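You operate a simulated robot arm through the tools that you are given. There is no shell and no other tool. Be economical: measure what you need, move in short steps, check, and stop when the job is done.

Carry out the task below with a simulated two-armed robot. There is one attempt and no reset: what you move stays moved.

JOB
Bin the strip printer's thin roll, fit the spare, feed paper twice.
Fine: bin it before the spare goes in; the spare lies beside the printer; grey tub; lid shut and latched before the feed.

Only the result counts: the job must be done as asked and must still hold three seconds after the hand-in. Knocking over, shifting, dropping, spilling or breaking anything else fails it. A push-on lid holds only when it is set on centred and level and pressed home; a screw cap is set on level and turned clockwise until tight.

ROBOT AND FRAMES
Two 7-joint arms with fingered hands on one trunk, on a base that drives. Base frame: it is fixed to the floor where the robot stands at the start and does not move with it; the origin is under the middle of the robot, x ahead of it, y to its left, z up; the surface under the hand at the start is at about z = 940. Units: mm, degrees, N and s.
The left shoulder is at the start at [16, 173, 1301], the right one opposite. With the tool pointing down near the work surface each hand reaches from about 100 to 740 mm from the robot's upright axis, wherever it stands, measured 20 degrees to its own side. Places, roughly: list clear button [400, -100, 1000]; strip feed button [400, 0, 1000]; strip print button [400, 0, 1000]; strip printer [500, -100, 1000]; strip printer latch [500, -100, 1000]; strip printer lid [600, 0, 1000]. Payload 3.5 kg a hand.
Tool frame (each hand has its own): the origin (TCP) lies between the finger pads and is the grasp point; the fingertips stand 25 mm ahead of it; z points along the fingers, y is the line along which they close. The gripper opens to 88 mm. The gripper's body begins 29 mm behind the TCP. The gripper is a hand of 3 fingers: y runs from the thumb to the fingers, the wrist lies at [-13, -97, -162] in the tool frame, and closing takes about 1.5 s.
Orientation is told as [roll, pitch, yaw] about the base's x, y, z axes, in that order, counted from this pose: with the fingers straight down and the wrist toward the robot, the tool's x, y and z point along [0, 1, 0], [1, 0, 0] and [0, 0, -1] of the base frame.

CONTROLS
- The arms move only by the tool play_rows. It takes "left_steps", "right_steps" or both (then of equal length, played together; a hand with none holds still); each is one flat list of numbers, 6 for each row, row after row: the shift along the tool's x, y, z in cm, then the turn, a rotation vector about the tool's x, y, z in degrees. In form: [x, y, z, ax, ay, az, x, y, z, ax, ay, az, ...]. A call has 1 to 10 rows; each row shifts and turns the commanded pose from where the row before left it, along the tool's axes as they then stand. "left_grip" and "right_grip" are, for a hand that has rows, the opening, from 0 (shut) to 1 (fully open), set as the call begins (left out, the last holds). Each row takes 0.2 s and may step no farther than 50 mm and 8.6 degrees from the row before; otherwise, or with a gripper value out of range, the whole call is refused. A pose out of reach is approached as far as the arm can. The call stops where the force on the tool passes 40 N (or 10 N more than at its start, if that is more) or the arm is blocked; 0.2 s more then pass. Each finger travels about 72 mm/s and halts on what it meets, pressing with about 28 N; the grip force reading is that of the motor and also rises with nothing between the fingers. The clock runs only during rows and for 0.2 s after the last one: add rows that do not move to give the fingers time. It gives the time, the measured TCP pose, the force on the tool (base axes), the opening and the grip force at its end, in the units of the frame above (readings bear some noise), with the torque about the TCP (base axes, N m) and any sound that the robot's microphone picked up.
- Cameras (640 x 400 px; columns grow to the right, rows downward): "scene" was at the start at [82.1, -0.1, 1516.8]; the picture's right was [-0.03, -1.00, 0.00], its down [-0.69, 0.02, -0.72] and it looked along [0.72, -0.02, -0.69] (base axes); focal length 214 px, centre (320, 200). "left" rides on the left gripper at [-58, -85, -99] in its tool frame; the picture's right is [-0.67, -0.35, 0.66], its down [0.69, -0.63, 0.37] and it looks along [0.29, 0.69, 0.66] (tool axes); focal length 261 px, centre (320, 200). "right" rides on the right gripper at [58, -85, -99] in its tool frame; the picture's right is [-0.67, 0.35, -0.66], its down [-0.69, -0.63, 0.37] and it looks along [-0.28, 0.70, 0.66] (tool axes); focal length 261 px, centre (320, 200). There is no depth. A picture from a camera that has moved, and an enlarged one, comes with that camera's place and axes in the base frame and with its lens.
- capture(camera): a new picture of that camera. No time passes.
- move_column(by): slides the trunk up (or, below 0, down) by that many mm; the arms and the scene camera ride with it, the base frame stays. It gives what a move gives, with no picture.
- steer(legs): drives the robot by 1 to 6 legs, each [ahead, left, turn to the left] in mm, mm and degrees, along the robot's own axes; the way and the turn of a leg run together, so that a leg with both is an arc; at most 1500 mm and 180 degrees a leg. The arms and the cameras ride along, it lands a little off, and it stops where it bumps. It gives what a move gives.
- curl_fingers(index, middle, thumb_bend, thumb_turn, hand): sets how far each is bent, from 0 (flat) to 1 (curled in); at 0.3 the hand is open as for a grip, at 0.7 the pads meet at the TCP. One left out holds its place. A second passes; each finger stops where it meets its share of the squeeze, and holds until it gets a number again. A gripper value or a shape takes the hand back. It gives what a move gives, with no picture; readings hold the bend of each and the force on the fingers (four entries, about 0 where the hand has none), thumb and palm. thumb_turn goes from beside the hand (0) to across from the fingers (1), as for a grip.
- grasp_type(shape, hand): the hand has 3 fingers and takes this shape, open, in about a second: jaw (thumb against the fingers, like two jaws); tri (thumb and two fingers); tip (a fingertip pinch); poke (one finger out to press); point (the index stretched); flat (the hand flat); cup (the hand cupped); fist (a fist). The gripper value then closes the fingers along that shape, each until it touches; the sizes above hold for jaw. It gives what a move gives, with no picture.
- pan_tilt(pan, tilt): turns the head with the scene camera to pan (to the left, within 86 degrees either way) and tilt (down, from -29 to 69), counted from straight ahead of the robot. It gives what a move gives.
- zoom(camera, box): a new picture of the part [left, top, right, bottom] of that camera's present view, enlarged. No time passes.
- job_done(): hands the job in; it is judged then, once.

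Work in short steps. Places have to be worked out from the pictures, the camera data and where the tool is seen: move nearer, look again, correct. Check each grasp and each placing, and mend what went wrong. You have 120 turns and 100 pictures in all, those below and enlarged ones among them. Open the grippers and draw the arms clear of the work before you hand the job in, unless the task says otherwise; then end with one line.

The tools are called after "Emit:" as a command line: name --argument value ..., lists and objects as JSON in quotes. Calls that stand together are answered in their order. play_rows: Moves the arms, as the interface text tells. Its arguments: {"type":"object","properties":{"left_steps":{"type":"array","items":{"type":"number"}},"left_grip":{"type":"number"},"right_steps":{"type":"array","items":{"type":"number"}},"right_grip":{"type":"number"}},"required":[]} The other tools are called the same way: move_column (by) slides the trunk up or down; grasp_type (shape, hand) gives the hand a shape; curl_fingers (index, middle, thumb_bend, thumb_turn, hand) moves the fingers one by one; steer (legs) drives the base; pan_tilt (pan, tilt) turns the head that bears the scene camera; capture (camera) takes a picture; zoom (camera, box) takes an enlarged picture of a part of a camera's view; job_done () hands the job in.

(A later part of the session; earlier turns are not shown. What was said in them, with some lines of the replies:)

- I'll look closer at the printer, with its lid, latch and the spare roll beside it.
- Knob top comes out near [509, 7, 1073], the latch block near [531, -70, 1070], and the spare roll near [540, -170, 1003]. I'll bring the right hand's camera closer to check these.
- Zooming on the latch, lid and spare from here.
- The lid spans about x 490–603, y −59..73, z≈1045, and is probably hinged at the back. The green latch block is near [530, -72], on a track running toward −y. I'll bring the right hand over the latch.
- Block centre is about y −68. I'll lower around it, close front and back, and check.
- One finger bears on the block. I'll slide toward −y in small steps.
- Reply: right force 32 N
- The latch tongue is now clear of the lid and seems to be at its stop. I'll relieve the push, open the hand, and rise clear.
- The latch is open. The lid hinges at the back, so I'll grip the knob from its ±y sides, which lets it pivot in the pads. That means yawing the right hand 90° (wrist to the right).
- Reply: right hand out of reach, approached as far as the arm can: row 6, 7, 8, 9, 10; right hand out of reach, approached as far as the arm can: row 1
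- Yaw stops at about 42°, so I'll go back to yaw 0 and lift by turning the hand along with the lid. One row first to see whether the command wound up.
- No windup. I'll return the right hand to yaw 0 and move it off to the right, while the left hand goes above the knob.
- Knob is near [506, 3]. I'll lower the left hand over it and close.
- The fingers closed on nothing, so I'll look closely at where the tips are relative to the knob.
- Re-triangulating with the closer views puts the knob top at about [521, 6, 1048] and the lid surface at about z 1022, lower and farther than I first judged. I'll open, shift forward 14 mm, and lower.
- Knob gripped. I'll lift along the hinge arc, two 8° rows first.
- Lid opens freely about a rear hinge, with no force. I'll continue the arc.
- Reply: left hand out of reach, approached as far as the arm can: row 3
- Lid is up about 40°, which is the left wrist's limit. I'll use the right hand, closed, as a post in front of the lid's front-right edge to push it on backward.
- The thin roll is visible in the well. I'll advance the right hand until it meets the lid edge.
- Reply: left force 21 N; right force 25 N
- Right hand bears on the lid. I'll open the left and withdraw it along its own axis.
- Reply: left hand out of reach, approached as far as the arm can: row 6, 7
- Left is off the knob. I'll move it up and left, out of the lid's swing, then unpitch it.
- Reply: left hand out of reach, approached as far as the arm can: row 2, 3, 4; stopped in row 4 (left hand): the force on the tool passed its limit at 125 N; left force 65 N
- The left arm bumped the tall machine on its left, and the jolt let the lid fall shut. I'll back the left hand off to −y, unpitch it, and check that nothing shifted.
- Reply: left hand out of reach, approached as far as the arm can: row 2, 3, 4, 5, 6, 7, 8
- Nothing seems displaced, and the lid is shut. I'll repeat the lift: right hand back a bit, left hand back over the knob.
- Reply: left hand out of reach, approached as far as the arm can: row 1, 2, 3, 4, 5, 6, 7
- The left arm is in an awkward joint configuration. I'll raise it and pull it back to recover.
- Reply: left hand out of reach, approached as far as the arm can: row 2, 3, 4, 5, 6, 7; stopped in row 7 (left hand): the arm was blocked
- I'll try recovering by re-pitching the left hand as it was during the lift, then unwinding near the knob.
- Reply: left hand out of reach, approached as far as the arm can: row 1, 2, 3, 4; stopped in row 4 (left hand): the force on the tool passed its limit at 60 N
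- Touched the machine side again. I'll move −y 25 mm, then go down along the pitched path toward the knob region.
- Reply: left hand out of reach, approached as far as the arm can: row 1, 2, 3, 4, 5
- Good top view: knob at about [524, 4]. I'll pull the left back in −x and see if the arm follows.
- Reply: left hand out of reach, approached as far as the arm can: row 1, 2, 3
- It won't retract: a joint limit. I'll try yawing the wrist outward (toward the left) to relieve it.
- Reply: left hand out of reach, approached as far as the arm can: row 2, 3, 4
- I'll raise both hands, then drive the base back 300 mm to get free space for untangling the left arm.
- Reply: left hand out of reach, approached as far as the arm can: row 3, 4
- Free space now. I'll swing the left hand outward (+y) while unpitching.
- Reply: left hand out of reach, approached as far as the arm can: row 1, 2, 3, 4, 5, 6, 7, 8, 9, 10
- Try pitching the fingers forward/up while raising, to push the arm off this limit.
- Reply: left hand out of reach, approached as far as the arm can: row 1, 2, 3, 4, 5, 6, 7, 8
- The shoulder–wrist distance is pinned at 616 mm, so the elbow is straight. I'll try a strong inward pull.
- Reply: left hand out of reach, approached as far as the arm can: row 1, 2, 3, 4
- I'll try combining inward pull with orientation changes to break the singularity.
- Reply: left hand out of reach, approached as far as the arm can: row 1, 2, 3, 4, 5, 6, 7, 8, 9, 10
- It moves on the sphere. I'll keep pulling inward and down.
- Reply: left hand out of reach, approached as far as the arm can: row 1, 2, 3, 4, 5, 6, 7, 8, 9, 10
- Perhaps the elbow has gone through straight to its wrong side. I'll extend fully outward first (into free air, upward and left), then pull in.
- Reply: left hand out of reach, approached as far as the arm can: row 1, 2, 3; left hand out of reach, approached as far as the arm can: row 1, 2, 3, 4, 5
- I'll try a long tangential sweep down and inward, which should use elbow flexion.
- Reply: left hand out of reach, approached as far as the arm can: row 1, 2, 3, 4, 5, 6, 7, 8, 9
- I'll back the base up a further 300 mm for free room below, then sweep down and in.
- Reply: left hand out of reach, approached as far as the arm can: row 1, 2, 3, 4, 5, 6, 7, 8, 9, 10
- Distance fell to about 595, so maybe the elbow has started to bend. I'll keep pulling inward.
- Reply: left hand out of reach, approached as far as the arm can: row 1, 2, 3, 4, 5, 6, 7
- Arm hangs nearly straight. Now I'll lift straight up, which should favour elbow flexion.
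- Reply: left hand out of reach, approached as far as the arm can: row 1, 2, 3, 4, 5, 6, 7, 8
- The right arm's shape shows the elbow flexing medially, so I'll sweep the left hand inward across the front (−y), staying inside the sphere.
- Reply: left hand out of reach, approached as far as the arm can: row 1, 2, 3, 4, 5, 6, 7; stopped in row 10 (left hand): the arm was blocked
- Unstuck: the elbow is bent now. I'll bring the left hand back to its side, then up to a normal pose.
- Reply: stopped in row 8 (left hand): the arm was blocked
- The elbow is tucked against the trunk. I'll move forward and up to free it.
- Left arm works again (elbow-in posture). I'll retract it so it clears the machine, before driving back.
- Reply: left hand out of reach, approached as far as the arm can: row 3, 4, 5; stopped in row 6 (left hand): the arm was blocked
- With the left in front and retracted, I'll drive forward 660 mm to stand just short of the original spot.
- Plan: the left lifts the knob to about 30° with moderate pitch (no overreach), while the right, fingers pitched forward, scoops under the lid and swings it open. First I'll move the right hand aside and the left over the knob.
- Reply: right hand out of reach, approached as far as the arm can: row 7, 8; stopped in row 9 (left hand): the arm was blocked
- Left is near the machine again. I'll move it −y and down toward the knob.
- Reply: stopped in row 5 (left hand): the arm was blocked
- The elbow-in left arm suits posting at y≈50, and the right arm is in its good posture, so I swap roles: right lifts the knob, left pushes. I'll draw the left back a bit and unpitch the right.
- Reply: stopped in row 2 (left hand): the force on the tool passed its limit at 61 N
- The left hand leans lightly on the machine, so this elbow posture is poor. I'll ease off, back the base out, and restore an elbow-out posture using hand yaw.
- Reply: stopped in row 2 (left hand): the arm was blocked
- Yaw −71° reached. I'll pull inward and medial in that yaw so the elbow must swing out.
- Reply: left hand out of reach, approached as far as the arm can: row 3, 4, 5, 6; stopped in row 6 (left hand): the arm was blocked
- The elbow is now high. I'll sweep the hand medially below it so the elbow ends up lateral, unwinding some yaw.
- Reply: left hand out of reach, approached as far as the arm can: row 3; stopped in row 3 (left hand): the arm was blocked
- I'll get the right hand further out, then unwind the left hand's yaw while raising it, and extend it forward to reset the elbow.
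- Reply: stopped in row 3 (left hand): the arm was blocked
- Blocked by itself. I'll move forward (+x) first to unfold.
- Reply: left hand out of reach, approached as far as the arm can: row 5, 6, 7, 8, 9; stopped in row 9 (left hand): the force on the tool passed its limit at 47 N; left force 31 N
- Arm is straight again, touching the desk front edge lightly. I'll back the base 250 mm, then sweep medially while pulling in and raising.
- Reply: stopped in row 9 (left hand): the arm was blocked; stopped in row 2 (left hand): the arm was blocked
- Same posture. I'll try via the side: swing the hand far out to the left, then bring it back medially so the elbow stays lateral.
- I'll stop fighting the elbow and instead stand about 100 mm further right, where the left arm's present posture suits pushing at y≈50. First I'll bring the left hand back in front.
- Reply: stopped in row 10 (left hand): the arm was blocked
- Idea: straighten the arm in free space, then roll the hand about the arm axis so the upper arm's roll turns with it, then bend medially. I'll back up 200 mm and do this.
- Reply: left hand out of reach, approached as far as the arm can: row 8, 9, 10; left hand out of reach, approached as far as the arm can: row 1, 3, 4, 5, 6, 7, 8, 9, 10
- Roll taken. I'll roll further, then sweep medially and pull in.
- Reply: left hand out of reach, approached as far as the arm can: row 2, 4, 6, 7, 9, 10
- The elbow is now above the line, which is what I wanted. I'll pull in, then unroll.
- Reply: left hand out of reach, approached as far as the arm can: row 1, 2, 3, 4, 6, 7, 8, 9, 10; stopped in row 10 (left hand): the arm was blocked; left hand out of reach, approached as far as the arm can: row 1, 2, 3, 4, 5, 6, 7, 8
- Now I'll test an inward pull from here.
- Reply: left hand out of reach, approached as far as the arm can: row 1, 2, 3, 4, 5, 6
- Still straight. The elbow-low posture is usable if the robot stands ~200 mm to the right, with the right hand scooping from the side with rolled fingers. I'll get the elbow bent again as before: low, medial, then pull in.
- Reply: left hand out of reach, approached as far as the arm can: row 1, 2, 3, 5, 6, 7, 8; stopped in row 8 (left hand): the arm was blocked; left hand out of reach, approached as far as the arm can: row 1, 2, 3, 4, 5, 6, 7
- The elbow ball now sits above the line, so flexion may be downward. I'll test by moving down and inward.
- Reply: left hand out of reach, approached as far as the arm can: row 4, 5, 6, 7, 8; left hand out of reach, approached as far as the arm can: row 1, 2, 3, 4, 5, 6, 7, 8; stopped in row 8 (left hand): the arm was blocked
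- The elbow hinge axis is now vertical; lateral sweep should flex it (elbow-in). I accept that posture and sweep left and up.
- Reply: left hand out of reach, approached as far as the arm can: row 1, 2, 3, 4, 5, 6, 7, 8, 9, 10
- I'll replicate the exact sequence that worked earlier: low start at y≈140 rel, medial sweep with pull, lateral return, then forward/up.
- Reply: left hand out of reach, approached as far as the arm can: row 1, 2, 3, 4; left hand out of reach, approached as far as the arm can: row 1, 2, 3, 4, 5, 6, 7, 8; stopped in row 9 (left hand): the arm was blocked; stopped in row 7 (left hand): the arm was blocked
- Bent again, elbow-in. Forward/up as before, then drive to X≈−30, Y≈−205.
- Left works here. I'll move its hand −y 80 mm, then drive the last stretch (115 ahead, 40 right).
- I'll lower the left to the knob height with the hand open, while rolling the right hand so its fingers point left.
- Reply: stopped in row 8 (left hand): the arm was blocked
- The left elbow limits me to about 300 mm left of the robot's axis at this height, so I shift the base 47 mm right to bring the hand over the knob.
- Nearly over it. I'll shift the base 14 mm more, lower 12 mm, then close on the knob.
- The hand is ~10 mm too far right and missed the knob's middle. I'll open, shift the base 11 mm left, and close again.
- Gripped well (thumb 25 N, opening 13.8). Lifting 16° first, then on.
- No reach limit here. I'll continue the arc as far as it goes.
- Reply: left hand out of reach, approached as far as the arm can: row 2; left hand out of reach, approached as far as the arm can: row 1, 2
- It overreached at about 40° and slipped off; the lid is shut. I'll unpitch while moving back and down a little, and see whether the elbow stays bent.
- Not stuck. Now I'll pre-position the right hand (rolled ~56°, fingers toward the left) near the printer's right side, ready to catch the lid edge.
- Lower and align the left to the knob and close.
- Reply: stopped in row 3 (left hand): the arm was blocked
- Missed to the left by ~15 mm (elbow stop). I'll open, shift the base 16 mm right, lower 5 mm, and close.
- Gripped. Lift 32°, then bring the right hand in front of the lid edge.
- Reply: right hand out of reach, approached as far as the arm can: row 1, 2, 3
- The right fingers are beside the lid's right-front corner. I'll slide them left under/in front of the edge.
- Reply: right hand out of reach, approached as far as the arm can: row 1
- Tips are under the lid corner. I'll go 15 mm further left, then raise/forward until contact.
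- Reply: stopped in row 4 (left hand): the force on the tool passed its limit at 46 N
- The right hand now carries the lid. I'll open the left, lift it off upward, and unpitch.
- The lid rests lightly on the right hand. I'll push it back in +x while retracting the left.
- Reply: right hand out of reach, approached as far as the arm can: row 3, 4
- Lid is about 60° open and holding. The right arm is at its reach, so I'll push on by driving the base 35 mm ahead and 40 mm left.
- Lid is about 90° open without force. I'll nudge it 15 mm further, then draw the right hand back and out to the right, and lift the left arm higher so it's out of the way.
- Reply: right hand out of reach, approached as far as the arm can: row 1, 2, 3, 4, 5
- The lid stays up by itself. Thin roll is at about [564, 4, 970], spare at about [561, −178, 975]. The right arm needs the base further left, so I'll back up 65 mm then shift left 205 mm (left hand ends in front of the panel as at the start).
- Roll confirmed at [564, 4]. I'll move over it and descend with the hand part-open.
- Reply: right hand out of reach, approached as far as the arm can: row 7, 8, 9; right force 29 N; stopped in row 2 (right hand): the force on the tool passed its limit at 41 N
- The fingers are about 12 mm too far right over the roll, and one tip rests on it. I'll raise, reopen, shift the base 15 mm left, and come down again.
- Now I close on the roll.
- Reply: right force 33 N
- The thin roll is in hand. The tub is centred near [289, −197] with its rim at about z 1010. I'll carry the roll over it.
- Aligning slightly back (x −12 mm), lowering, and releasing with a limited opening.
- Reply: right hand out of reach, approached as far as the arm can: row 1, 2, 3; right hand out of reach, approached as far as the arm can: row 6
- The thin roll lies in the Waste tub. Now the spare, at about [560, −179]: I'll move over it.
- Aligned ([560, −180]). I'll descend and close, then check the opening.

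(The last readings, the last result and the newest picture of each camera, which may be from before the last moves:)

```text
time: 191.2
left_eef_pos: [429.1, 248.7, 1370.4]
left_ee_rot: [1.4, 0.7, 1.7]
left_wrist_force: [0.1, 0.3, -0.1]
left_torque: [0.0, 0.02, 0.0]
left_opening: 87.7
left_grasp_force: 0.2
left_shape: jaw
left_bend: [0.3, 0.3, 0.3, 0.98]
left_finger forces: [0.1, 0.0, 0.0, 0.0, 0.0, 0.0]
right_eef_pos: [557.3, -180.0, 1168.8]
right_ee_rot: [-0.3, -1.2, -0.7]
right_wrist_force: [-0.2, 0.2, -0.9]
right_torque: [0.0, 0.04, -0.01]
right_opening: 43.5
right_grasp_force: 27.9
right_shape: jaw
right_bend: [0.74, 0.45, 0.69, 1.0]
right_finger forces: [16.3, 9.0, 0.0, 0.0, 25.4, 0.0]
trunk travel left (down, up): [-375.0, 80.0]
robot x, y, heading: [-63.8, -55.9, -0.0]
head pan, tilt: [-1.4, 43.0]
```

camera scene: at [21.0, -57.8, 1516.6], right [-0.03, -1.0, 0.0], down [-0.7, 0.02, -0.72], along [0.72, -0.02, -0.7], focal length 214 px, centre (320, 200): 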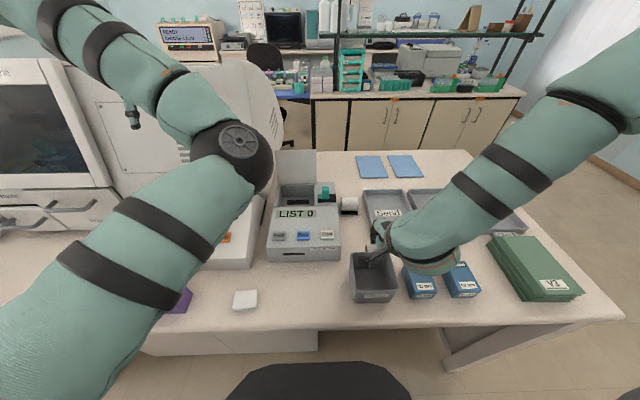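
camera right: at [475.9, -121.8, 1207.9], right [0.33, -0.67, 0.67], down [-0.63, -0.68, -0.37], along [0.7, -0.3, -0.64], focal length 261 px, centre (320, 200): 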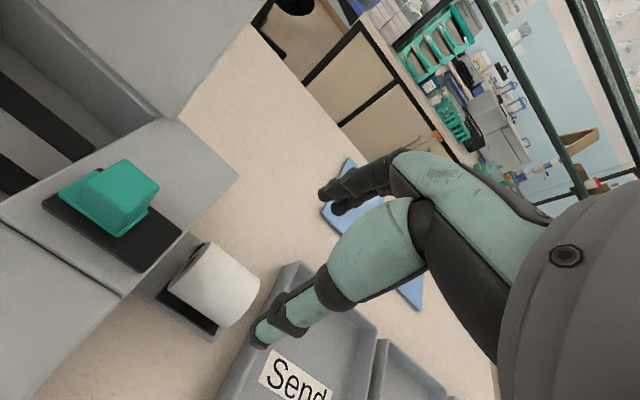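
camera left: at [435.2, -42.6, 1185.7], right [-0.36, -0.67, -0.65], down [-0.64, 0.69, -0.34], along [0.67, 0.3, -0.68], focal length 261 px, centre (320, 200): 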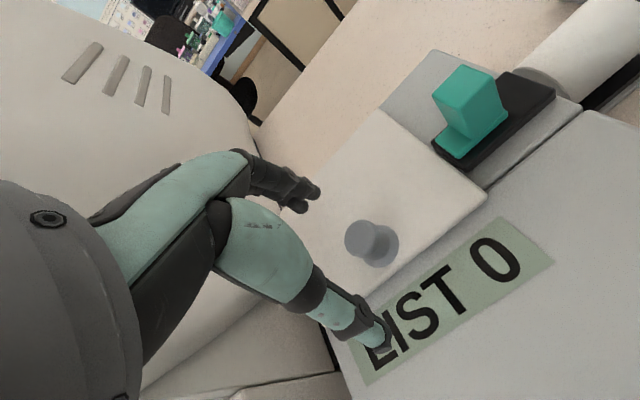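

Spare held (43.5 mm). I'll carry it over the well and lower partway.

Emit:
play_rows --right_steps '[3.8, 0, 0, 0, 0, 0, 3.8, 0, 0, 0, 0, 0, 3.8, 0, 0, 0, 0, 0, 3.8, 0, 0, 0, 0, 0, 3.8, 0, 0, 0, 0, 0, 0, 0, 4, 0, 0, 0, 0, 0, 4, 0, 0, 0, 0, 0, 3.5, 0, 0, 0, 0, 0, 0, 0, 0, 0]'

Emit:
capture --camera "right"

```text
time: 193.2
left_eef_pos: [430.8, 249.0, 1369.2]
left_ee_rot: [1.4, 0.7, 1.7]
left_wrist_force: [-0.6, 0.2, 0.2]
left_torque: [0.02, -0.04, 0.02]
left_opening: 87.4
left_grasp_force: 0.0
left_shape: jaw
left_bend: [0.3, 0.3, 0.3, 0.98]
left_finger forces: [0.1, 0.0, 0.1, 0.0, 0.0, 0.1]
right_eef_pos: [562.2, 10.1, 1052.5]
right_ee_rot: [-0.4, -1.1, -0.8]
right_wrist_force: [-0.5, 0.5, -1.3]
right_torque: [-0.02, 0.0, -0.04]
right_opening: 43.6
right_grasp_force: 28.1
right_shape: jaw
right_bend: [0.74, 0.45, 0.69, 1.0]
right_finger forces: [16.3, 8.9, 0.0, 0.0, 25.3, 0.0]
trunk travel left (down, up): [-375.0, 80.0]
robot x, y, heading: [-60.7, -54.9, -0.2]
head pan, tilt: [-1.4, 43.0]
```

```text
4 pictures are left
camera right: at [475.9, 68.2, 1150.9], right [0.33, -0.67, 0.67], down [-0.63, -0.68, -0.37], along [0.7, -0.3, -0.64], focal length 261 px, centre (320, 200)
```

right: 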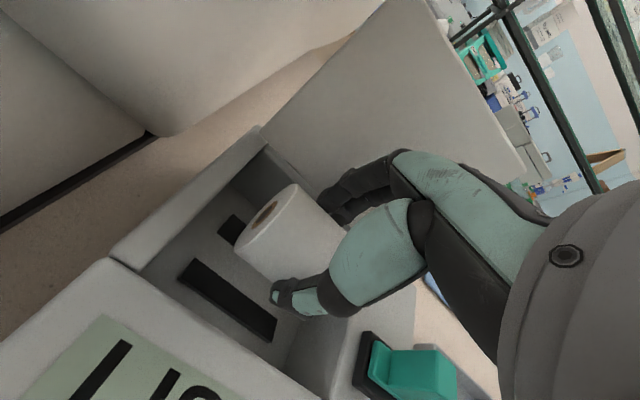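

Seat centre comes to about [565, 8] between the two black slots. I'll lower in small steps to touch-down.

Emit:
play_rows --right_steps '[-0.1, 0.3, 2, 0, 0, 0, 0, 0, 1.5, 0, 0, 0, 0, 0, 1, 0, 0, 0, 0, 0, 0.5, 0, 0, 0]'

```text
time: 194.2
left_eef_pos: [429.4, 250.2, 1370.6]
left_ee_rot: [1.4, 0.6, 1.7]
left_wrist_force: [-0.2, 0.0, 0.4]
left_torque: [0.03, 0.0, -0.02]
left_opening: 87.8
left_grasp_force: 0.1
left_shape: jaw
left_bend: [0.3, 0.3, 0.3, 0.98]
left_finger forces: [0.0, 0.0, 0.1, 0.0, 0.0, 0.0]
right_eef_pos: [562.5, 6.6, 1003.7]
right_ee_rot: [-0.4, -1.4, -0.8]
right_wrist_force: [-2.6, 1.7, 6.6]
right_torque: [0.03, -0.1, 0.03]
right_opening: 42.9
right_grasp_force: 27.8
right_shape: jaw
right_bend: [0.74, 0.45, 0.69, 1.0]
right_finger forces: [17.2, 12.9, 0.1, 0.0, 26.5, 0.0]
right hand out of reach, approached as far as the arm can: row 4
trunk travel left (down, up): [-375.0, 80.0]
robot x, y, heading: [-59.4, -52.8, -0.3]
head pan, tilt: [-1.4, 43.0]
```

Touched down at z 1004. Releasing and rising.

Emit:
play_rows --right_steps '[0, 0, 0, 0, 0, 0, 0, 0, 0, 0, 0, 0, 0, 0, 0, 0, 0, 0, 0, 0, 0, 0, 0, 0, 0, 0, -1, 0, 0, 0, 0, 0, -4, 0, 0, 0, 0, 0, -4, 0, 0, 0, 0, 0, -4, 0, 0, 0, 0, 0, -4, 0, 0, 0, -3, 0, -2, 0, 0, 0]' --right_grip 0.72

Emit:
capture --camera "right"

```text
time: 196.4
left_eef_pos: [431.0, 248.2, 1370.2]
left_ee_rot: [1.3, 0.7, 1.6]
left_wrist_force: [0.2, 0.2, 0.3]
left_torque: [0.02, 0.0, 0.02]
left_opening: 87.4
left_grasp_force: 0.1
left_shape: jaw
left_bend: [0.3, 0.3, 0.3, 0.98]
left_finger forces: [0.0, 0.1, 0.0, 0.0, 0.0, 0.0]
right_eef_pos: [588.8, 2.0, 1183.8]
right_ee_rot: [-0.4, -1.2, -0.9]
right_wrist_force: [0.1, 0.0, -0.8]
right_torque: [-0.03, -0.02, 0.0]
right_opening: 62.8
right_grasp_force: 0.0
right_shape: jaw
right_bend: [0.27, 0.36, 0.57, 0.99]
right_finger forces: [0.1, 0.0, 0.1, 0.1, 0.1, 0.0]
right hand out of reach, approached as far as the arm can: row 6, 7, 8, 10
trunk travel left (down, up): [-375.0, 80.0]
robot x, y, heading: [-62.4, -53.8, -0.1]
head pan, tilt: [-1.4, 43.0]
```

```text
3 pictures are left
camera right: at [502.6, 61.2, 1281.9], right [0.33, -0.67, 0.67], down [-0.63, -0.68, -0.37], along [0.7, -0.3, -0.64], focal length 261 px, centre (320, 200)
```

right: 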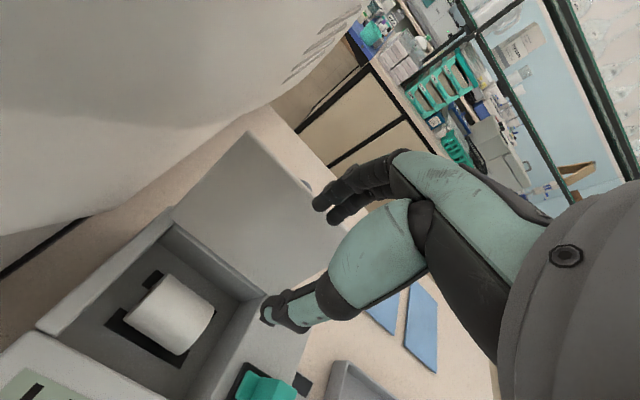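

The spare sits well in its seat. To close the lid I'll use the left hand from behind it, so I reposition the base: 240 right, then ~105 ahead.

Emit:
steer --legs '[[0, -240, 0], [105, 0, 0]]'

```text
time: 198.9
left_eef_pos: [529.1, 10.1, 1371.2]
left_ee_rot: [1.4, 0.5, 1.7]
left_wrist_force: [-0.3, -0.2, 0.7]
left_torque: [0.04, -0.01, -0.01]
left_opening: 87.5
left_grasp_force: 0.1
left_shape: jaw
left_bend: [0.3, 0.3, 0.3, 0.98]
left_finger forces: [0.0, 0.0, 0.0, 0.0, 0.1, 0.0]
right_eef_pos: [688.6, -235.9, 1185.2]
right_ee_rot: [-0.4, -1.4, -0.7]
right_wrist_force: [-0.3, -0.2, -0.2]
right_torque: [0.03, 0.01, 0.0]
right_opening: 63.1
right_grasp_force: 0.1
right_shape: jaw
right_bend: [0.27, 0.36, 0.57, 0.99]
right_finger forces: [0.0, 0.0, 0.0, 0.0, 0.0, 0.0]
trunk travel left (down, up): [-375.0, 80.0]
robot x, y, heading: [43.9, -291.4, 0.1]
head pan, tilt: [-1.4, 43.0]
```

Base is at x 44. Left hand, closed, goes up-over and down behind the lid.

Emit:
play_rows --left_steps '[-0.4, 3.4, 2.4, 0, 0, 0, -0.4, 3.4, 2.4, 0, 0, 0, -0.4, 3.4, 2.4, 0, 0, 0, -0.4, 3.4, 2.4, 0, 0, 0, -0.4, 3.4, 2.4, 0, 0, 0, 0, 0.5, 3, 0, 0, 0, 0, 0, 3, 0, 0, 0, 0, 0, 3, 0, 0, 0]' --left_grip 0.0

Emit:
capture --camera "scene"

```text
time: 200.7
left_eef_pos: [706.9, 0.9, 1158.1]
left_ee_rot: [1.4, 0.8, 1.6]
left_wrist_force: [1.0, -0.1, -1.2]
left_torque: [-0.03, 0.0, 0.01]
left_opening: 0.1
left_grasp_force: 27.7
left_shape: jaw
left_bend: [0.7, 0.7, 0.37, 1.0]
left_finger forces: [0.1, 0.0, 0.0, 0.0, 0.1, 0.0]
right_eef_pos: [692.4, -235.2, 1182.0]
right_ee_rot: [-0.5, -1.2, -0.8]
right_wrist_force: [0.1, 0.7, 0.4]
right_torque: [0.02, -0.02, 0.02]
right_opening: 63.0
right_grasp_force: 0.1
right_shape: jaw
right_bend: [0.27, 0.36, 0.57, 0.99]
right_finger forces: [0.0, 0.0, 0.1, 0.0, 0.1, 0.0]
trunk travel left (down, up): [-375.0, 80.0]
robot x, y, heading: [38.8, -297.4, -0.1]
head pan, tilt: [-1.4, 43.0]
```

```text
2 pictures are left
camera scene: at [123.5, -294.5, 1516.7], right [-0.03, -1.0, 0.0], down [-0.69, 0.02, -0.72], along [0.72, -0.02, -0.7], focal length 214 px, centre (320, 200)
```

scene: 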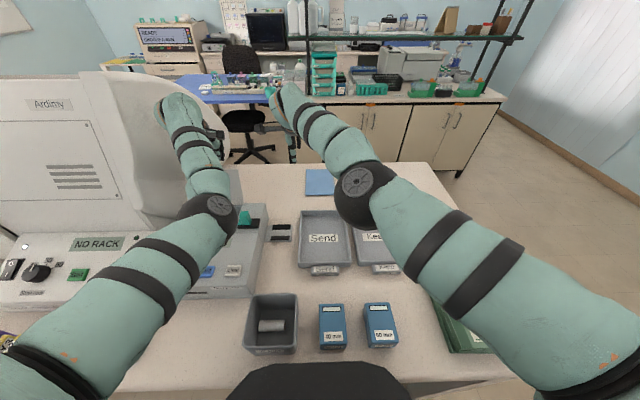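

I'll lower behind the lid and pull toward the robot to tip it forward.

Emit:
play_rows --left_steps '[0, 0, 2.8, 0, 0, 0, 0, -2.2, 0, 0, 0, 0, 0, -2.2, 0, 0, 0, 0, 0, -2.2, 0, 0, 0, 0, 0, -2.2, 0, 0, 0, 0, 0, -2.2, 0, 0, 0, 0, 0, -2.2, 0, 0, 0, 0]'

```text
time: 202.5
left_eef_pos: [574.3, 25.7, 1141.3]
left_ee_rot: [2.6, -0.5, 4.6]
left_wrist_force: [0.3, 0.2, 0.2]
left_torque: [-0.01, 0.02, -0.01]
left_opening: 0.0
left_grasp_force: 28.3
left_shape: jaw
left_bend: [0.7, 0.7, 0.37, 1.0]
left_finger forces: [0.1, 0.0, 0.0, 0.1, 0.0, 0.0]
right_eef_pos: [692.1, -236.2, 1182.7]
right_ee_rot: [-0.4, -1.2, -0.7]
right_wrist_force: [-0.5, -0.6, 0.2]
right_torque: [0.0, 0.0, -0.03]
right_opening: 63.0
right_grasp_force: 0.1
right_shape: jaw
right_bend: [0.27, 0.36, 0.57, 0.99]
right_finger forces: [0.0, 0.1, 0.1, 0.0, 0.0, 0.0]
trunk travel left (down, up): [-375.0, 80.0]
robot x, y, heading: [41.4, -295.6, -0.1]
head pan, tilt: [-1.4, 43.0]
stopped in row 7 (left hand): the arm was blocked; the commanded pose is now the measured one
```

No load now, so the lid has tipped forward. I'll press down over it to make sure it's shut.

Emit:
play_rows --left_steps '[0, -1.5, 2, 0, 0, 0, 0, -1, 2.5, 0, 0, 0, 0, 0, 2, 0, 0, 0, 0, 0, 1.5, 0, 0, 0, 0, 0, 1, 0, 0, 0, 0, 0, 0.8, 0, 0, 0, 0, 0, 0.6, 0, 0, 0]'

Emit:
capture --camera "left"

```text
time: 204.3
left_eef_pos: [551.5, 73.1, 1055.2]
left_ee_rot: [5.4, -2.2, 8.1]
left_wrist_force: [-0.2, 0.0, 0.0]
left_torque: [0.0, 0.01, 0.01]
left_opening: 0.1
left_grasp_force: 27.7
left_shape: jaw
left_bend: [0.7, 0.7, 0.37, 1.0]
left_finger forces: [0.0, 0.1, 0.1, 0.1, 0.0, 0.0]
right_eef_pos: [692.5, -236.0, 1182.3]
right_ee_rot: [-0.5, -1.1, -0.7]
right_wrist_force: [0.0, 0.2, -0.1]
right_torque: [-0.03, -0.02, 0.02]
right_opening: 63.2
right_grasp_force: 0.1
right_shape: jaw
right_bend: [0.27, 0.36, 0.57, 0.99]
right_finger forces: [0.0, 0.0, 0.1, 0.0, 0.0, 0.1]
trunk travel left (down, up): [-375.0, 80.0]
robot x, y, heading: [44.2, -296.8, -0.2]
head pan, tilt: [-1.4, 43.0]
stopped in row 7 (left hand): the arm was blocked; the commanded pose is now the measured one
```

```text
1 pictures are left
camera left: at [471.3, -7.2, 1146.0], right [-0.23, -0.64, -0.73], down [-0.71, 0.62, -0.32], along [0.66, 0.44, -0.6], focal length 261 px, centre (320, 200)
```

left: 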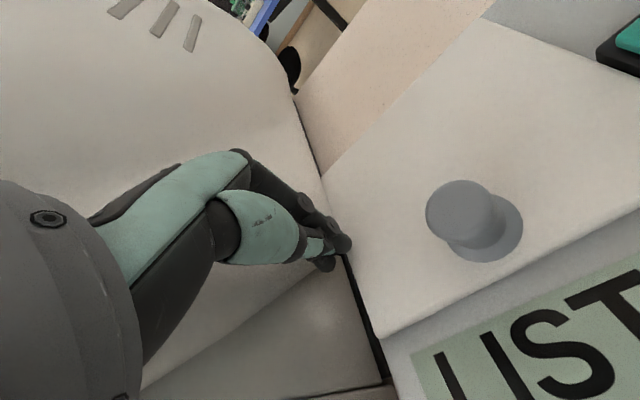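

The lid is flush shut. I'll raise the left hand clear, then return the base to X≈−62, Y≈−75 for the latch and feed with the right hand.

Emit:
play_rows --left_steps '[-0.5, -0.5, -4.5, 0, 0, 0, -0.8, -0.5, -4.5, 0, -1, 1, -0.8, -0.5, -4.5, 0, -1, 2, -0.8, -0.5, -4.5, 0, -1, 2, -0.8, -0.5, -4.5, 0, 0, 2, -0.8, -0.5, -4.5, 0, 0, 0, 0, -0.5, -4, 0, 0, 0]'

Emit:
steer --legs '[[-108, 0, 0], [0, 200, 0]]'

```text
time: 205.9
left_eef_pos: [509.4, 9.5, 1354.3]
left_ee_rot: [2.6, -1.2, 1.9]
left_wrist_force: [-0.8, 0.3, 1.6]
left_torque: [0.03, -0.02, 0.0]
left_opening: 0.0
left_grasp_force: 28.0
left_shape: jaw
left_bend: [0.7, 0.7, 0.37, 1.0]
left_finger forces: [0.1, 0.0, 0.0, 0.0, 0.0, 0.0]
right_eef_pos: [692.2, -235.3, 1183.6]
right_ee_rot: [-0.4, -1.1, -0.6]
right_wrist_force: [-0.2, -0.5, -0.7]
right_torque: [-0.02, 0.03, 0.02]
right_opening: 63.1
right_grasp_force: 0.1
right_shape: jaw
right_bend: [0.27, 0.36, 0.57, 0.99]
right_finger forces: [0.0, 0.0, 0.1, 0.0, 0.0, 0.0]
trunk travel left (down, up): [-375.0, 80.0]
robot x, y, heading: [36.9, -301.6, 0.3]
head pan, tilt: [-1.4, 43.0]
```

```text
time: 208.3
left_eef_pos: [400.9, 207.7, 1360.2]
left_ee_rot: [2.3, -1.7, 2.2]
left_wrist_force: [-0.4, -0.4, 0.0]
left_torque: [0.01, 0.02, 0.01]
left_opening: 0.0
left_grasp_force: 28.0
left_shape: jaw
left_bend: [0.7, 0.7, 0.37, 1.0]
left_finger forces: [0.0, 0.0, 0.0, 0.1, 0.1, 0.0]
right_eef_pos: [584.3, -38.8, 1182.5]
right_ee_rot: [-0.3, -1.1, -0.6]
right_wrist_force: [-0.7, -0.7, 1.1]
right_torque: [0.01, -0.02, 0.02]
right_opening: 62.8
right_grasp_force: 0.1
right_shape: jaw
right_bend: [0.27, 0.36, 0.57, 0.99]
right_finger forces: [0.1, 0.0, 0.0, 0.0, 0.0, 0.0]
trunk travel left (down, up): [-375.0, 80.0]
robot x, y, heading: [-69.4, -93.5, 0.2]
head pan, tilt: [-1.4, 43.0]
```

Now the latch: right hand closed, down on the right side of the green block (y≈−135), ready to push it toward +y.

Emit:
play_rows --right_steps '[-2.4, -1.1, 1, 0, 0, 0, -2.4, -1.1, 1, 0, 0, 0, -2.4, -1.1, 2, 0, 0, 0, -2.4, -1, 2, 0, 0, 0, 0, 0, 0, 0, 0, 0, 0, 0, 0, 0, 0, 0, 0, 0, 3, 0, 0, 0, 0, 0, 2.6, 0, 0, 0, 0, 0, 0, 0, 0, 0]' --right_grip 0.0

Emit:
play_rows --right_steps '[0.8, 0, 0, 0, 0, 0, 0.8, 0, 0, 0, 0, 0, 0.6, 0, 0, 0, 0, 0]'

```text
time: 210.3
left_eef_pos: [400.2, 214.3, 1359.2]
left_ee_rot: [2.0, -1.8, 2.6]
left_wrist_force: [-0.6, -1.7, -0.3]
left_torque: [-0.01, 0.0, 0.0]
left_opening: 0.0
left_grasp_force: 28.0
left_shape: jaw
left_bend: [0.7, 0.7, 0.37, 1.0]
left_finger forces: [0.1, 0.1, 0.1, 0.0, 0.0, 0.0]
right_eef_pos: [600.6, -77.3, 1084.4]
right_ee_rot: [-0.3, -1.2, -0.5]
right_wrist_force: [0.3, -0.7, 0.7]
right_torque: [0.0, -0.01, 0.01]
right_opening: 0.0
right_grasp_force: 27.6
right_shape: jaw
right_bend: [0.7, 0.7, 0.37, 1.0]
right_finger forces: [0.0, 0.1, 0.0, 0.1, 0.0, 0.0]
right hand out of reach, approached as far as the arm can: row 1, 2, 3, 4, 8
trunk travel left (down, up): [-375.0, 80.0]
robot x, y, heading: [-69.3, -100.1, 0.1]
head pan, tilt: [-1.4, 43.0]
```

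```text
time: 211.1
left_eef_pos: [399.5, 214.3, 1359.4]
left_ee_rot: [2.0, -1.8, 2.4]
left_wrist_force: [-0.7, 0.5, 0.5]
left_torque: [0.01, 0.0, -0.01]
left_opening: 0.1
left_grasp_force: 28.6
left_shape: jaw
left_bend: [0.7, 0.7, 0.37, 1.0]
left_finger forces: [0.0, 0.0, 0.1, 0.1, 0.1, 0.0]
right_eef_pos: [593.1, -62.3, 1079.1]
right_ee_rot: [-0.3, -1.1, -0.6]
right_wrist_force: [-0.1, 0.8, -0.7]
right_torque: [0.03, -0.02, 0.0]
right_opening: 0.0
right_grasp_force: 27.7
right_shape: jaw
right_bend: [0.7, 0.7, 0.37, 1.0]
right_finger forces: [0.0, 0.0, 0.1, 0.0, 0.0, 0.1]
right hand out of reach, approached as far as the arm can: row 1, 3
trunk travel left (down, up): [-375.0, 80.0]
robot x, y, heading: [-66.2, -93.4, 0.1]
head pan, tilt: [-1.4, 43.0]
```

The right elbow has also straightened, so I'll position by base driving plus tangential arm moves. First raise, shift the base (−52, −72), then lower beside the latch.

Emit:
play_rows --right_steps '[0, 0, -3, 0, 0, 0, 0, 0, -2, 0, 0, 0, 0, 0, 0, 0, 0, 0]'

Emit:
steer --legs '[[-52, -72, 0]]'

Emit:
play_rows --right_steps '[0, 0, 2, 0, 0, 0, 0, 0, 2, 0, 0, 0, 0, 0, 1, 0, 0, 0, 0, 0, 0, 0, 0, 0]'

```text
time: 211.9
left_eef_pos: [400.5, 213.8, 1358.8]
left_ee_rot: [2.2, -1.8, 2.6]
left_wrist_force: [0.8, -0.5, 0.6]
left_torque: [-0.01, -0.05, -0.01]
left_opening: 0.0
left_grasp_force: 27.6
left_shape: jaw
left_bend: [0.7, 0.7, 0.37, 1.0]
left_finger forces: [0.0, 0.0, 0.0, 0.0, 0.1, 0.0]
right_eef_pos: [588.7, -62.1, 1129.5]
right_ee_rot: [-0.4, -1.3, -0.6]
right_wrist_force: [0.1, -0.1, 0.6]
right_torque: [0.0, -0.01, 0.0]
right_opening: 0.2
right_grasp_force: 27.9
right_shape: jaw
right_bend: [0.7, 0.7, 0.37, 1.0]
right_finger forces: [0.1, 0.0, 0.0, 0.0, 0.0, 0.0]
trunk travel left (down, up): [-375.0, 80.0]
robot x, y, heading: [-68.0, -94.2, 0.2]
head pan, tilt: [-1.4, 43.0]
```

```text
time: 213.0
left_eef_pos: [352.6, 146.3, 1356.8]
left_ee_rot: [2.0, -1.6, 2.5]
left_wrist_force: [0.1, 0.7, 0.2]
left_torque: [0.01, -0.02, 0.01]
left_opening: 0.0
left_grasp_force: 28.0
left_shape: jaw
left_bend: [0.7, 0.7, 0.37, 1.0]
left_finger forces: [0.0, 0.0, 0.1, 0.0, 0.1, 0.0]
right_eef_pos: [541.0, -129.2, 1127.1]
right_ee_rot: [-0.6, -1.0, -0.6]
right_wrist_force: [-0.2, -0.1, 0.0]
right_torque: [0.0, 0.02, 0.04]
right_opening: 0.0
right_grasp_force: 28.2
right_shape: jaw
right_bend: [0.7, 0.7, 0.37, 1.0]
right_finger forces: [0.0, 0.1, 0.0, 0.0, 0.0, 0.0]
trunk travel left (down, up): [-375.0, 80.0]
robot x, y, heading: [-118.9, -169.6, -0.1]
head pan, tilt: [-1.4, 43.0]
```

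```text
time: 214.0
left_eef_pos: [348.4, 143.8, 1358.2]
left_ee_rot: [2.0, -1.8, 2.5]
left_wrist_force: [0.2, -0.3, 0.6]
left_torque: [0.0, -0.01, -0.01]
left_opening: 0.0
left_grasp_force: 27.8
left_shape: jaw
left_bend: [0.7, 0.7, 0.37, 1.0]
left_finger forces: [0.1, 0.0, 0.0, 0.1, 0.0, 0.1]
right_eef_pos: [541.1, -134.8, 1080.8]
right_ee_rot: [-0.3, -1.1, -0.6]
right_wrist_force: [0.8, -0.1, 0.5]
right_torque: [-0.01, -0.01, 0.02]
right_opening: 0.0
right_grasp_force: 27.8
right_shape: jaw
right_bend: [0.7, 0.7, 0.37, 1.0]
right_finger forces: [0.0, 0.1, 0.0, 0.0, 0.0, 0.1]
trunk travel left (down, up): [-375.0, 80.0]
robot x, y, heading: [-115.9, -170.7, 0.1]
head pan, tilt: [-1.4, 43.0]
```

In position. I'll lower 18 mm and push toward +y in 5 mm rows until the stop.

Emit:
play_rows --right_steps '[0, 0, 0.9, 0, 0, 0, 0, 0, 0.9, 0, 0, 0, 0.5, 0, 0, 0, 0, 0, 0.5, 0, 0, 0, 0, 0, 0.5, 0, 0, 0, 0, 0, 0.5, 0, 0, 0, 0, 0, 0.5, 0, 0, 0, 0, 0, 0.5, 0, 0, 0, 0, 0]'

```text
time: 215.8
left_eef_pos: [348.2, 143.4, 1358.8]
left_ee_rot: [1.9, -1.8, 2.6]
left_wrist_force: [0.6, -0.1, -0.2]
left_torque: [0.02, 0.01, -0.01]
left_opening: 0.0
left_grasp_force: 28.3
left_shape: jaw
left_bend: [0.7, 0.7, 0.37, 1.0]
left_finger forces: [0.0, 0.1, 0.0, 0.0, 0.0, 0.0]
right_eef_pos: [528.2, -115.2, 1054.6]
right_ee_rot: [-0.5, -1.2, -0.6]
right_wrist_force: [0.7, 0.2, 0.2]
right_torque: [-0.01, 0.01, 0.03]
right_opening: 0.0
right_grasp_force: 27.8
right_shape: jaw
right_bend: [0.7, 0.7, 0.37, 1.0]
right_finger forces: [0.1, 0.0, 0.1, 0.0, 0.0, 0.1]
right hand out of reach, approached as far as the arm can: row 3, 5, 7
trunk travel left (down, up): [-375.0, 80.0]
robot x, y, heading: [-117.7, -161.5, 0.4]
head pan, tilt: [-1.4, 43.0]
```

Not yet in contact. I'll continue pushing, nudging x forward.

Emit:
play_rows --right_steps '[0.4, 0.6, -0.4, 0, 0, 0, 0.5, 0.4, -0.2, 0, 0, 0, 0.5, 0.2, 0, 0, 0, 0, 0.5, 0, 0, 0, 0, 0, 0.5, 0, 0, 0, 0, 0, 0.5, 0, 0, 0, 0, 0]'

```text
time: 217.2
left_eef_pos: [347.9, 144.1, 1357.7]
left_ee_rot: [2.1, -1.8, 2.5]
left_wrist_force: [-1.0, 0.2, -0.7]
left_torque: [-0.01, 0.01, -0.02]
left_opening: 0.0
left_grasp_force: 28.1
left_shape: jaw
left_bend: [0.7, 0.7, 0.37, 1.0]
left_finger forces: [0.0, 0.0, 0.0, 0.0, 0.1, 0.0]
right_eef_pos: [525.3, -109.6, 1052.4]
right_ee_rot: [-0.5, -1.2, -0.6]
right_wrist_force: [-0.4, -1.4, 0.7]
right_torque: [0.01, 0.02, -0.01]
right_opening: 0.0
right_grasp_force: 28.3
right_shape: jaw
right_bend: [0.7, 0.7, 0.37, 1.0]
right_finger forces: [0.4, 0.0, 0.0, 0.0, 0.1, 0.0]
right hand out of reach, approached as far as the arm can: row 1, 2, 3, 4, 6
trunk travel left (down, up): [-375.0, 80.0]
robot x, y, heading: [-116.5, -163.1, 0.1]
head pan, tilt: [-1.4, 43.0]
```

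Contact. The arm is weak in that direction, so I'll slide the latch with a small base shift (20 mm left) and read the force.

Emit:
steer --legs '[[6, 20, 0]]'

```text
time: 218.2
left_eef_pos: [354.5, 163.2, 1359.9]
left_ee_rot: [2.0, -1.8, 2.7]
left_wrist_force: [-0.4, 0.0, 0.1]
left_torque: [0.0, 0.01, 0.0]
left_opening: 0.1
left_grasp_force: 28.4
left_shape: jaw
left_bend: [0.7, 0.7, 0.37, 1.0]
left_finger forces: [0.1, 0.1, 0.1, 0.0, 0.0, 0.0]
right_eef_pos: [533.5, -98.0, 1054.9]
right_ee_rot: [-0.7, -1.6, -1.4]
right_wrist_force: [-1.3, -7.7, 2.3]
right_torque: [0.11, -0.03, -0.06]
right_opening: 0.0
right_grasp_force: 28.6
right_shape: jaw
right_bend: [0.7, 0.7, 0.72, 1.0]
right_finger forces: [6.0, 0.1, 0.0, 0.0, 0.0, 0.0]
trunk travel left (down, up): [-375.0, 80.0]
robot x, y, heading: [-114.2, -149.1, 0.0]
head pan, tilt: [-1.4, 43.0]
stopped in leg 1: the force on the tool passed its limit at 43 N (the readings are from after the stop); the commanded pose is now the measured one
```

It stopped at 43 N after ~12 mm. I'll push once more to see whether that is the end stop.

Emit:
steer --legs '[[4, 14, 0]]'

```text
time: 219.1
left_eef_pos: [359.4, 172.1, 1359.2]
left_ee_rot: [2.1, -1.8, 2.6]
left_wrist_force: [-0.6, 1.0, 0.4]
left_torque: [-0.01, -0.01, 0.02]
left_opening: 0.1
left_grasp_force: 28.0
left_shape: jaw
left_bend: [0.7, 0.7, 0.37, 1.0]
left_finger forces: [0.1, 0.1, 0.0, 0.1, 0.0, 0.1]
right_eef_pos: [539.8, -96.9, 1054.7]
right_ee_rot: [-1.1, -1.7, -2.3]
right_wrist_force: [-5.9, -21.9, 1.1]
right_torque: [-0.13, -0.07, 0.0]
right_opening: 0.0
right_grasp_force: 27.9
right_shape: jaw
right_bend: [0.7, 0.7, 0.73, 1.0]
right_finger forces: [19.5, 0.0, 0.0, 0.0, 0.0, 0.1]
trunk travel left (down, up): [-375.0, 80.0]
robot x, y, heading: [-110.2, -133.1, -0.3]
head pan, tilt: [-1.4, 43.0]
stopped in leg 1: the force on the tool passed its limit at 46 N (the readings are from after the stop); the commanded pose is now the measured one
```

That's the end stop, so the latch is home. I'll back off, rise, and drive so the right fingertips come above the Feed button (≈[392, 49], top z≈1020).

Emit:
steer --legs '[[0, -14, 0]]'

Emit:
play_rows --right_steps '[0, 0, -3, 0, 0, 1.5, 0, 0, -3, 0, 0, 0, 0, 0, -2, 0, 0, 0, 0, 0, 0, 0, 0, 0]'

Emit:
steer --legs '[[-148, 158, 0]]'

```text
time: 219.8
left_eef_pos: [358.7, 164.8, 1357.3]
left_ee_rot: [2.0, -1.8, 2.6]
left_wrist_force: [-0.8, 0.6, 0.5]
left_torque: [0.0, -0.01, -0.02]
left_opening: 0.2
left_grasp_force: 27.8
left_shape: jaw
left_bend: [0.7, 0.7, 0.37, 1.0]
left_finger forces: [0.1, 0.1, 0.0, 0.1, 0.0, 0.1]
right_eef_pos: [539.5, -101.9, 1054.5]
right_ee_rot: [-1.2, -1.6, -1.9]
right_wrist_force: [-0.3, 0.2, -0.2]
right_torque: [0.02, 0.0, -0.01]
right_opening: 0.1
right_grasp_force: 27.8
right_shape: jaw
right_bend: [0.7, 0.7, 0.73, 1.0]
right_finger forces: [0.0, 0.0, 0.0, 0.0, 0.0, 0.0]
trunk travel left (down, up): [-375.0, 80.0]
robot x, y, heading: [-107.5, -149.1, -0.4]
head pan, tilt: [-1.4, 43.0]
```

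```text
time: 220.8
left_eef_pos: [358.7, 161.8, 1358.7]
left_ee_rot: [2.0, -1.6, 2.6]
left_wrist_force: [0.1, -0.5, 0.8]
left_torque: [0.0, 0.02, -0.01]
left_opening: 0.0
left_grasp_force: 27.9
left_shape: jaw
left_bend: [0.7, 0.7, 0.37, 1.0]
left_finger forces: [0.0, 0.1, 0.0, 0.1, 0.0, 0.1]
right_eef_pos: [543.5, -100.6, 1135.1]
right_ee_rot: [-1.0, -1.4, -3.3]
right_wrist_force: [0.6, -0.6, -0.5]
right_torque: [-0.01, 0.02, -0.04]
right_opening: 0.2
right_grasp_force: 28.2
right_shape: jaw
right_bend: [0.7, 0.7, 0.74, 1.0]
right_finger forces: [0.1, 0.1, 0.0, 0.0, 0.1, 0.1]
right hand out of reach, approached as far as the arm can: row 2
trunk travel left (down, up): [-375.0, 80.0]
robot x, y, heading: [-110.0, -146.6, -0.2]
head pan, tilt: [-1.4, 43.0]
```

```text
time: 222.5
left_eef_pos: [215.9, 318.8, 1357.8]
left_ee_rot: [2.1, -1.7, 2.5]
left_wrist_force: [1.1, 0.9, -0.1]
left_torque: [0.05, 0.04, 0.04]
left_opening: 0.2
left_grasp_force: 28.1
left_shape: jaw
left_bend: [0.7, 0.7, 0.37, 1.0]
left_finger forces: [0.1, 0.0, 0.0, 0.0, 0.0, 0.0]
right_eef_pos: [400.9, 59.5, 1133.5]
right_ee_rot: [-0.8, -1.4, -3.5]
right_wrist_force: [0.5, -0.3, 0.3]
right_torque: [0.02, 0.0, 0.02]
right_opening: 0.0
right_grasp_force: 27.9
right_shape: jaw
right_bend: [0.7, 0.7, 0.74, 1.0]
right_finger forces: [0.1, 0.1, 0.1, 0.0, 0.0, 0.1]
trunk travel left (down, up): [-375.0, 80.0]
robot x, y, heading: [-257.4, 7.6, -0.1]
head pan, tilt: [-1.4, 43.0]
```

I'll use the last picture now to verify the latch and the button's place.

Emit:
capture --camera "right"

```text
0 pictures are left
camera right: at [315.3, 121.7, 1230.5], right [0.29, -0.68, 0.67], down [-0.66, -0.65, -0.37], along [0.69, -0.34, -0.64], focal length 261 px, centre (320, 200)
```

right: 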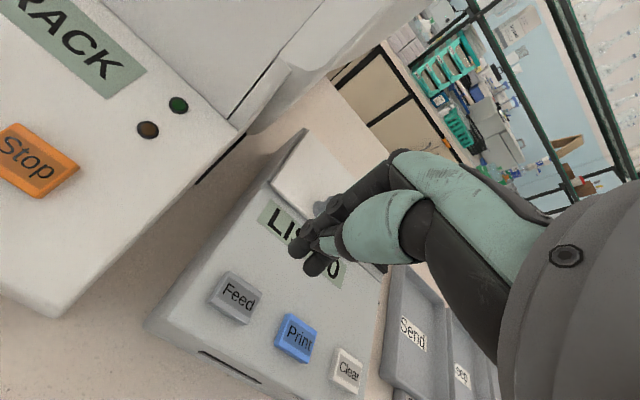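

The lid is shut; Feed is at about [391, 46]. I'll shift the base, lower to just above it, and check the pose.

Emit:
steer --legs '[[-3, -13, 0]]'

Emit:
play_rows --right_steps '[0, 0, 3, 0, 0, 0, 0, 0, 2.5, 0, 0, 0, 0, 0, 1.3, 0, 0, 0, 0, 0, 0, 0, 0, 0]'

```text
time: 223.3
left_eef_pos: [210.0, 312.8, 1355.8]
left_ee_rot: [1.8, -1.6, 2.6]
left_wrist_force: [-0.5, 0.7, 0.0]
left_torque: [-0.03, 0.02, -0.01]
left_opening: 0.1
left_grasp_force: 27.9
left_shape: jaw
left_bend: [0.7, 0.7, 0.37, 1.0]
left_finger forces: [0.0, 0.0, 0.1, 0.0, 0.1, 0.0]
right_eef_pos: [394.6, 49.4, 1134.2]
right_ee_rot: [-1.2, -1.4, -3.4]
right_wrist_force: [0.3, 0.9, 0.0]
right_torque: [-0.02, 0.0, 0.0]
right_opening: 0.0
right_grasp_force: 27.8
right_shape: jaw
right_bend: [0.7, 0.7, 0.74, 1.0]
right_finger forces: [0.1, 0.0, 0.0, 0.1, 0.1, 0.1]
trunk travel left (down, up): [-375.0, 80.0]
robot x, y, heading: [-257.1, -1.1, -0.2]
head pan, tilt: [-1.4, 43.0]
```

```text
time: 224.3
left_eef_pos: [210.9, 306.6, 1358.5]
left_ee_rot: [2.1, -1.7, 2.6]
left_wrist_force: [-0.6, -0.5, -0.4]
left_torque: [-0.02, 0.03, 0.01]
left_opening: 0.3
left_grasp_force: 28.3
left_shape: jaw
left_bend: [0.7, 0.7, 0.37, 1.0]
left_finger forces: [0.0, 0.0, 0.0, 0.0, 0.0, 0.0]
right_eef_pos: [390.5, 41.1, 1062.8]
right_ee_rot: [-1.0, -1.5, -3.4]
right_wrist_force: [0.8, 0.1, 0.7]
right_torque: [-0.04, 0.0, 0.01]
right_opening: 0.1
right_grasp_force: 28.1
right_shape: jaw
right_bend: [0.7, 0.7, 0.74, 1.0]
right_finger forces: [0.1, 0.0, 0.1, 0.0, 0.0, 0.0]
right hand out of reach, approached as far as the arm can: row 2
trunk travel left (down, up): [-375.0, 80.0]
robot x, y, heading: [-258.6, -6.6, 0.1]
head pan, tilt: [-1.4, 43.0]
```

Slight shift left 6 mm, then press down in 5 mm rows watching for force or sound.

Emit:
steer --legs '[[2, 6, 0]]'

Emit:
play_rows --right_steps '[0, 0, 0.6, 0, 0, 0, 0, 0, 0.5, 0, 0, 0, 0, 0, 0.5, 0, 0, 0]'

```text
time: 225.0
left_eef_pos: [213.1, 312.4, 1359.2]
left_ee_rot: [2.1, -1.6, 2.6]
left_wrist_force: [0.6, 0.0, 0.6]
left_torque: [0.04, 0.03, -0.01]
left_opening: 0.2
left_grasp_force: 28.1
left_shape: jaw
left_bend: [0.7, 0.7, 0.37, 1.0]
left_finger forces: [0.1, 0.0, 0.0, 0.0, 0.1, 0.0]
right_eef_pos: [393.1, 44.6, 1063.7]
right_ee_rot: [-0.8, -1.5, -3.5]
right_wrist_force: [0.3, 0.0, 0.1]
right_torque: [0.01, -0.05, 0.01]
right_opening: 0.2
right_grasp_force: 28.2
right_shape: jaw
right_bend: [0.7, 0.7, 0.74, 1.0]
right_finger forces: [0.1, 0.1, 0.0, 0.0, 0.0, 0.0]
trunk travel left (down, up): [-375.0, 80.0]
robot x, y, heading: [-259.3, 4.3, -0.2]
head pan, tilt: [-1.4, 43.0]
```

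```text
time: 225.8
left_eef_pos: [212.4, 313.1, 1358.7]
left_ee_rot: [2.0, -1.8, 2.5]
left_wrist_force: [-0.9, -0.3, 0.0]
left_torque: [0.02, 0.02, 0.0]
left_opening: 0.0
left_grasp_force: 27.6
left_shape: jaw
left_bend: [0.7, 0.7, 0.37, 1.0]
left_finger forces: [0.1, 0.0, 0.1, 0.0, 0.0, 0.0]
right_eef_pos: [390.8, 43.9, 1046.1]
right_ee_rot: [-1.0, -1.7, -3.5]
right_wrist_force: [2.1, -0.8, 6.3]
right_torque: [-0.01, -0.03, -0.04]
right_opening: 0.0
right_grasp_force: 27.9
right_shape: jaw
right_bend: [0.7, 0.7, 0.74, 1.0]
right_finger forces: [8.8, 0.1, 0.0, 0.0, 0.1, 0.0]
right hand out of reach, approached as far as the arm can: row 3
trunk travel left (down, up): [-375.0, 80.0]
robot x, y, heading: [-255.0, 2.0, -0.5]
head pan, tilt: [-1.4, 43.0]
heard: click
```

A click, which is one press. I'll release fully by rising 15 mm.

Emit:
play_rows --right_steps '[0, 0, -1, 0, 0, 0, 0, 0, -0.6, 0, 0, 0, 0, 0, 0, 0, 0, 0, 0, 0, 0, 0, 0, 0, 0, 0, 0, 0, 0, 0]'

```text
time: 227.0
left_eef_pos: [213.2, 313.4, 1359.4]
left_ee_rot: [2.0, -1.7, 2.6]
left_wrist_force: [-0.4, -0.2, 0.8]
left_torque: [-0.01, 0.01, 0.0]
left_opening: 0.1
left_grasp_force: 27.6
left_shape: jaw
left_bend: [0.7, 0.7, 0.37, 1.0]
left_finger forces: [0.0, 0.0, 0.0, 0.0, 0.1, 0.1]
right_eef_pos: [390.0, 44.1, 1062.1]
right_ee_rot: [-1.0, -1.4, -3.6]
right_wrist_force: [0.2, 0.3, 1.0]
right_torque: [0.0, -0.01, 0.03]
right_opening: 0.0
right_grasp_force: 28.0
right_shape: jaw
right_bend: [0.7, 0.7, 0.74, 1.0]
right_finger forces: [0.1, 0.0, 0.0, 0.0, 0.1, 0.0]
trunk travel left (down, up): [-375.0, 80.0]
robot x, y, heading: [-258.5, 2.0, -0.2]
head pan, tilt: [-1.4, 43.0]
```

Second press, same stroke.

Emit:
play_rows --right_steps '[0, 0, 0.6, 0, 0, 0, 0, 0, 0.5, 0, 0, 0, 0, 0, 0.5, 0, 0, 0]'

```text
time: 227.8
left_eef_pos: [211.7, 314.3, 1359.1]
left_ee_rot: [2.1, -1.7, 2.7]
left_wrist_force: [0.5, 0.3, -0.1]
left_torque: [-0.02, 0.02, -0.01]
left_opening: 0.0
left_grasp_force: 28.2
left_shape: jaw
left_bend: [0.7, 0.7, 0.37, 1.0]
left_finger forces: [0.0, 0.1, 0.1, 0.1, 0.1, 0.0]
right_eef_pos: [390.5, 44.5, 1046.9]
right_ee_rot: [-1.0, -1.6, -3.5]
right_wrist_force: [1.7, -0.3, 4.6]
right_torque: [0.09, -0.02, -0.01]
right_opening: 0.0
right_grasp_force: 28.0
right_shape: jaw
right_bend: [0.7, 0.7, 0.74, 1.0]
right_finger forces: [7.5, 0.0, 0.1, 0.0, 0.1, 0.1]
trunk travel left (down, up): [-375.0, 80.0]
robot x, y, heading: [-255.6, 2.4, -0.2]
head pan, tilt: [-1.4, 43.0]
heard: click
```

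Second click heard. I'll rise, back the robot off, and open both grippers.

Emit:
play_rows --right_steps '[0, 0, -1.5, 0, 0, 0, 0, 0, -3, 0, 0, 0, 0, 0, -4, 0, 0, 0, 0, 0, -4, 0, 0, 0, 0, 0, 0, 0, 0, 0]'

Emit:
steer --legs '[[-300, 0, 0]]'

Emit:
play_rows --right_steps '[0, 0, 0, 0, 0, 0, 0, 0, 0, 0, 0, 0, 0, 0, 0, 0, 0, 0, 0, 0, 0, 0, 0, 0, 0, 0, 0, 0, 0, 0, 0, 0, 0, 0, 0, 0]' --left_steps '[0, 0, 0, 0, 0, 0, 0, 0, 0, 0, 0, 0, 0, 0, 0, 0, 0, 0, 0, 0, 0, 0, 0, 0, 0, 0, 0, 0, 0, 0, 0, 0, 0, 0, 0, 0]' --right_grip 1.0 --left_grip 1.0

```text
time: 229.0
left_eef_pos: [212.4, 313.0, 1357.9]
left_ee_rot: [2.0, -1.7, 2.6]
left_wrist_force: [-0.2, -0.4, 0.8]
left_torque: [0.01, 0.03, 0.04]
left_opening: 0.0
left_grasp_force: 27.6
left_shape: jaw
left_bend: [0.7, 0.7, 0.37, 1.0]
left_finger forces: [0.0, 0.1, 0.1, 0.0, 0.0, 0.0]
right_eef_pos: [388.7, 47.0, 1170.1]
right_ee_rot: [-1.0, -1.6, -3.4]
right_wrist_force: [0.7, 0.3, -0.2]
right_torque: [0.0, -0.01, 0.01]
right_opening: 0.1
right_grasp_force: 27.6
right_shape: jaw
right_bend: [0.7, 0.7, 0.74, 1.0]
right_finger forces: [0.1, 0.0, 0.0, 0.0, 0.0, 0.0]
trunk travel left (down, up): [-375.0, 80.0]
robot x, y, heading: [-257.0, 3.8, -0.1]
head pan, tilt: [-1.4, 43.0]
```

```text
time: 231.1
left_eef_pos: [-85.1, 315.9, 1357.5]
left_ee_rot: [2.0, -1.5, 2.7]
left_wrist_force: [0.7, 0.2, 0.4]
left_torque: [0.0, 0.02, 0.02]
left_opening: 0.2
left_grasp_force: 27.8
left_shape: jaw
left_bend: [0.7, 0.7, 0.37, 1.0]
left_finger forces: [0.1, 0.1, 0.0, 0.0, 0.0, 0.0]
right_eef_pos: [89.7, 48.8, 1169.6]
right_ee_rot: [-1.0, -1.4, -3.4]
right_wrist_force: [-0.3, -0.6, -0.2]
right_torque: [-0.01, 0.02, 0.02]
right_opening: 0.0
right_grasp_force: 28.3
right_shape: jaw
right_bend: [0.7, 0.7, 0.74, 1.0]
right_finger forces: [0.0, 0.0, 0.1, 0.1, 0.0, 0.0]
trunk travel left (down, up): [-375.0, 80.0]
robot x, y, heading: [-555.2, 4.9, 0.0]
head pan, tilt: [-1.4, 43.0]
```

```text
time: 232.4
left_eef_pos: [-87.3, 314.1, 1358.6]
left_ee_rot: [2.0, -1.7, 2.7]
left_wrist_force: [-0.3, 0.0, -0.4]
left_torque: [0.01, -0.03, -0.04]
left_opening: 87.6
left_grasp_force: 0.0
left_shape: jaw
left_bend: [0.3, 0.3, 0.3, 0.98]
left_finger forces: [0.0, 0.1, 0.1, 0.1, 0.0, 0.0]
right_eef_pos: [87.4, 49.5, 1171.6]
right_ee_rot: [-1.0, -1.4, -3.4]
right_wrist_force: [-0.1, -0.7, 0.0]
right_torque: [0.03, -0.02, 0.0]
right_opening: 87.4
right_grasp_force: 0.1
right_shape: jaw
right_bend: [0.3, 0.3, 0.3, 0.98]
right_finger forces: [0.0, 0.0, 0.0, 0.1, 0.0, 0.0]
trunk travel left (down, up): [-375.0, 80.0]
robot x, y, heading: [-556.0, 7.1, -0.3]
head pan, tilt: [-1.4, 43.0]
```

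Both hands are open and clear, and all the steps are done. Handing the job in.

Emit:
job_done

```text
The job is handed in.
```

The thin roll is in the grey tub (seen there), the spare is seated, the lid is shut and Feed was pressed twice with a click each time. I judged the latch home from the slider hitting its end stop, as I had no clear picture of it. The left arm bumped the tall machine a few times (once at about 125 N) and the desk front edge once; I saw nothing shift.
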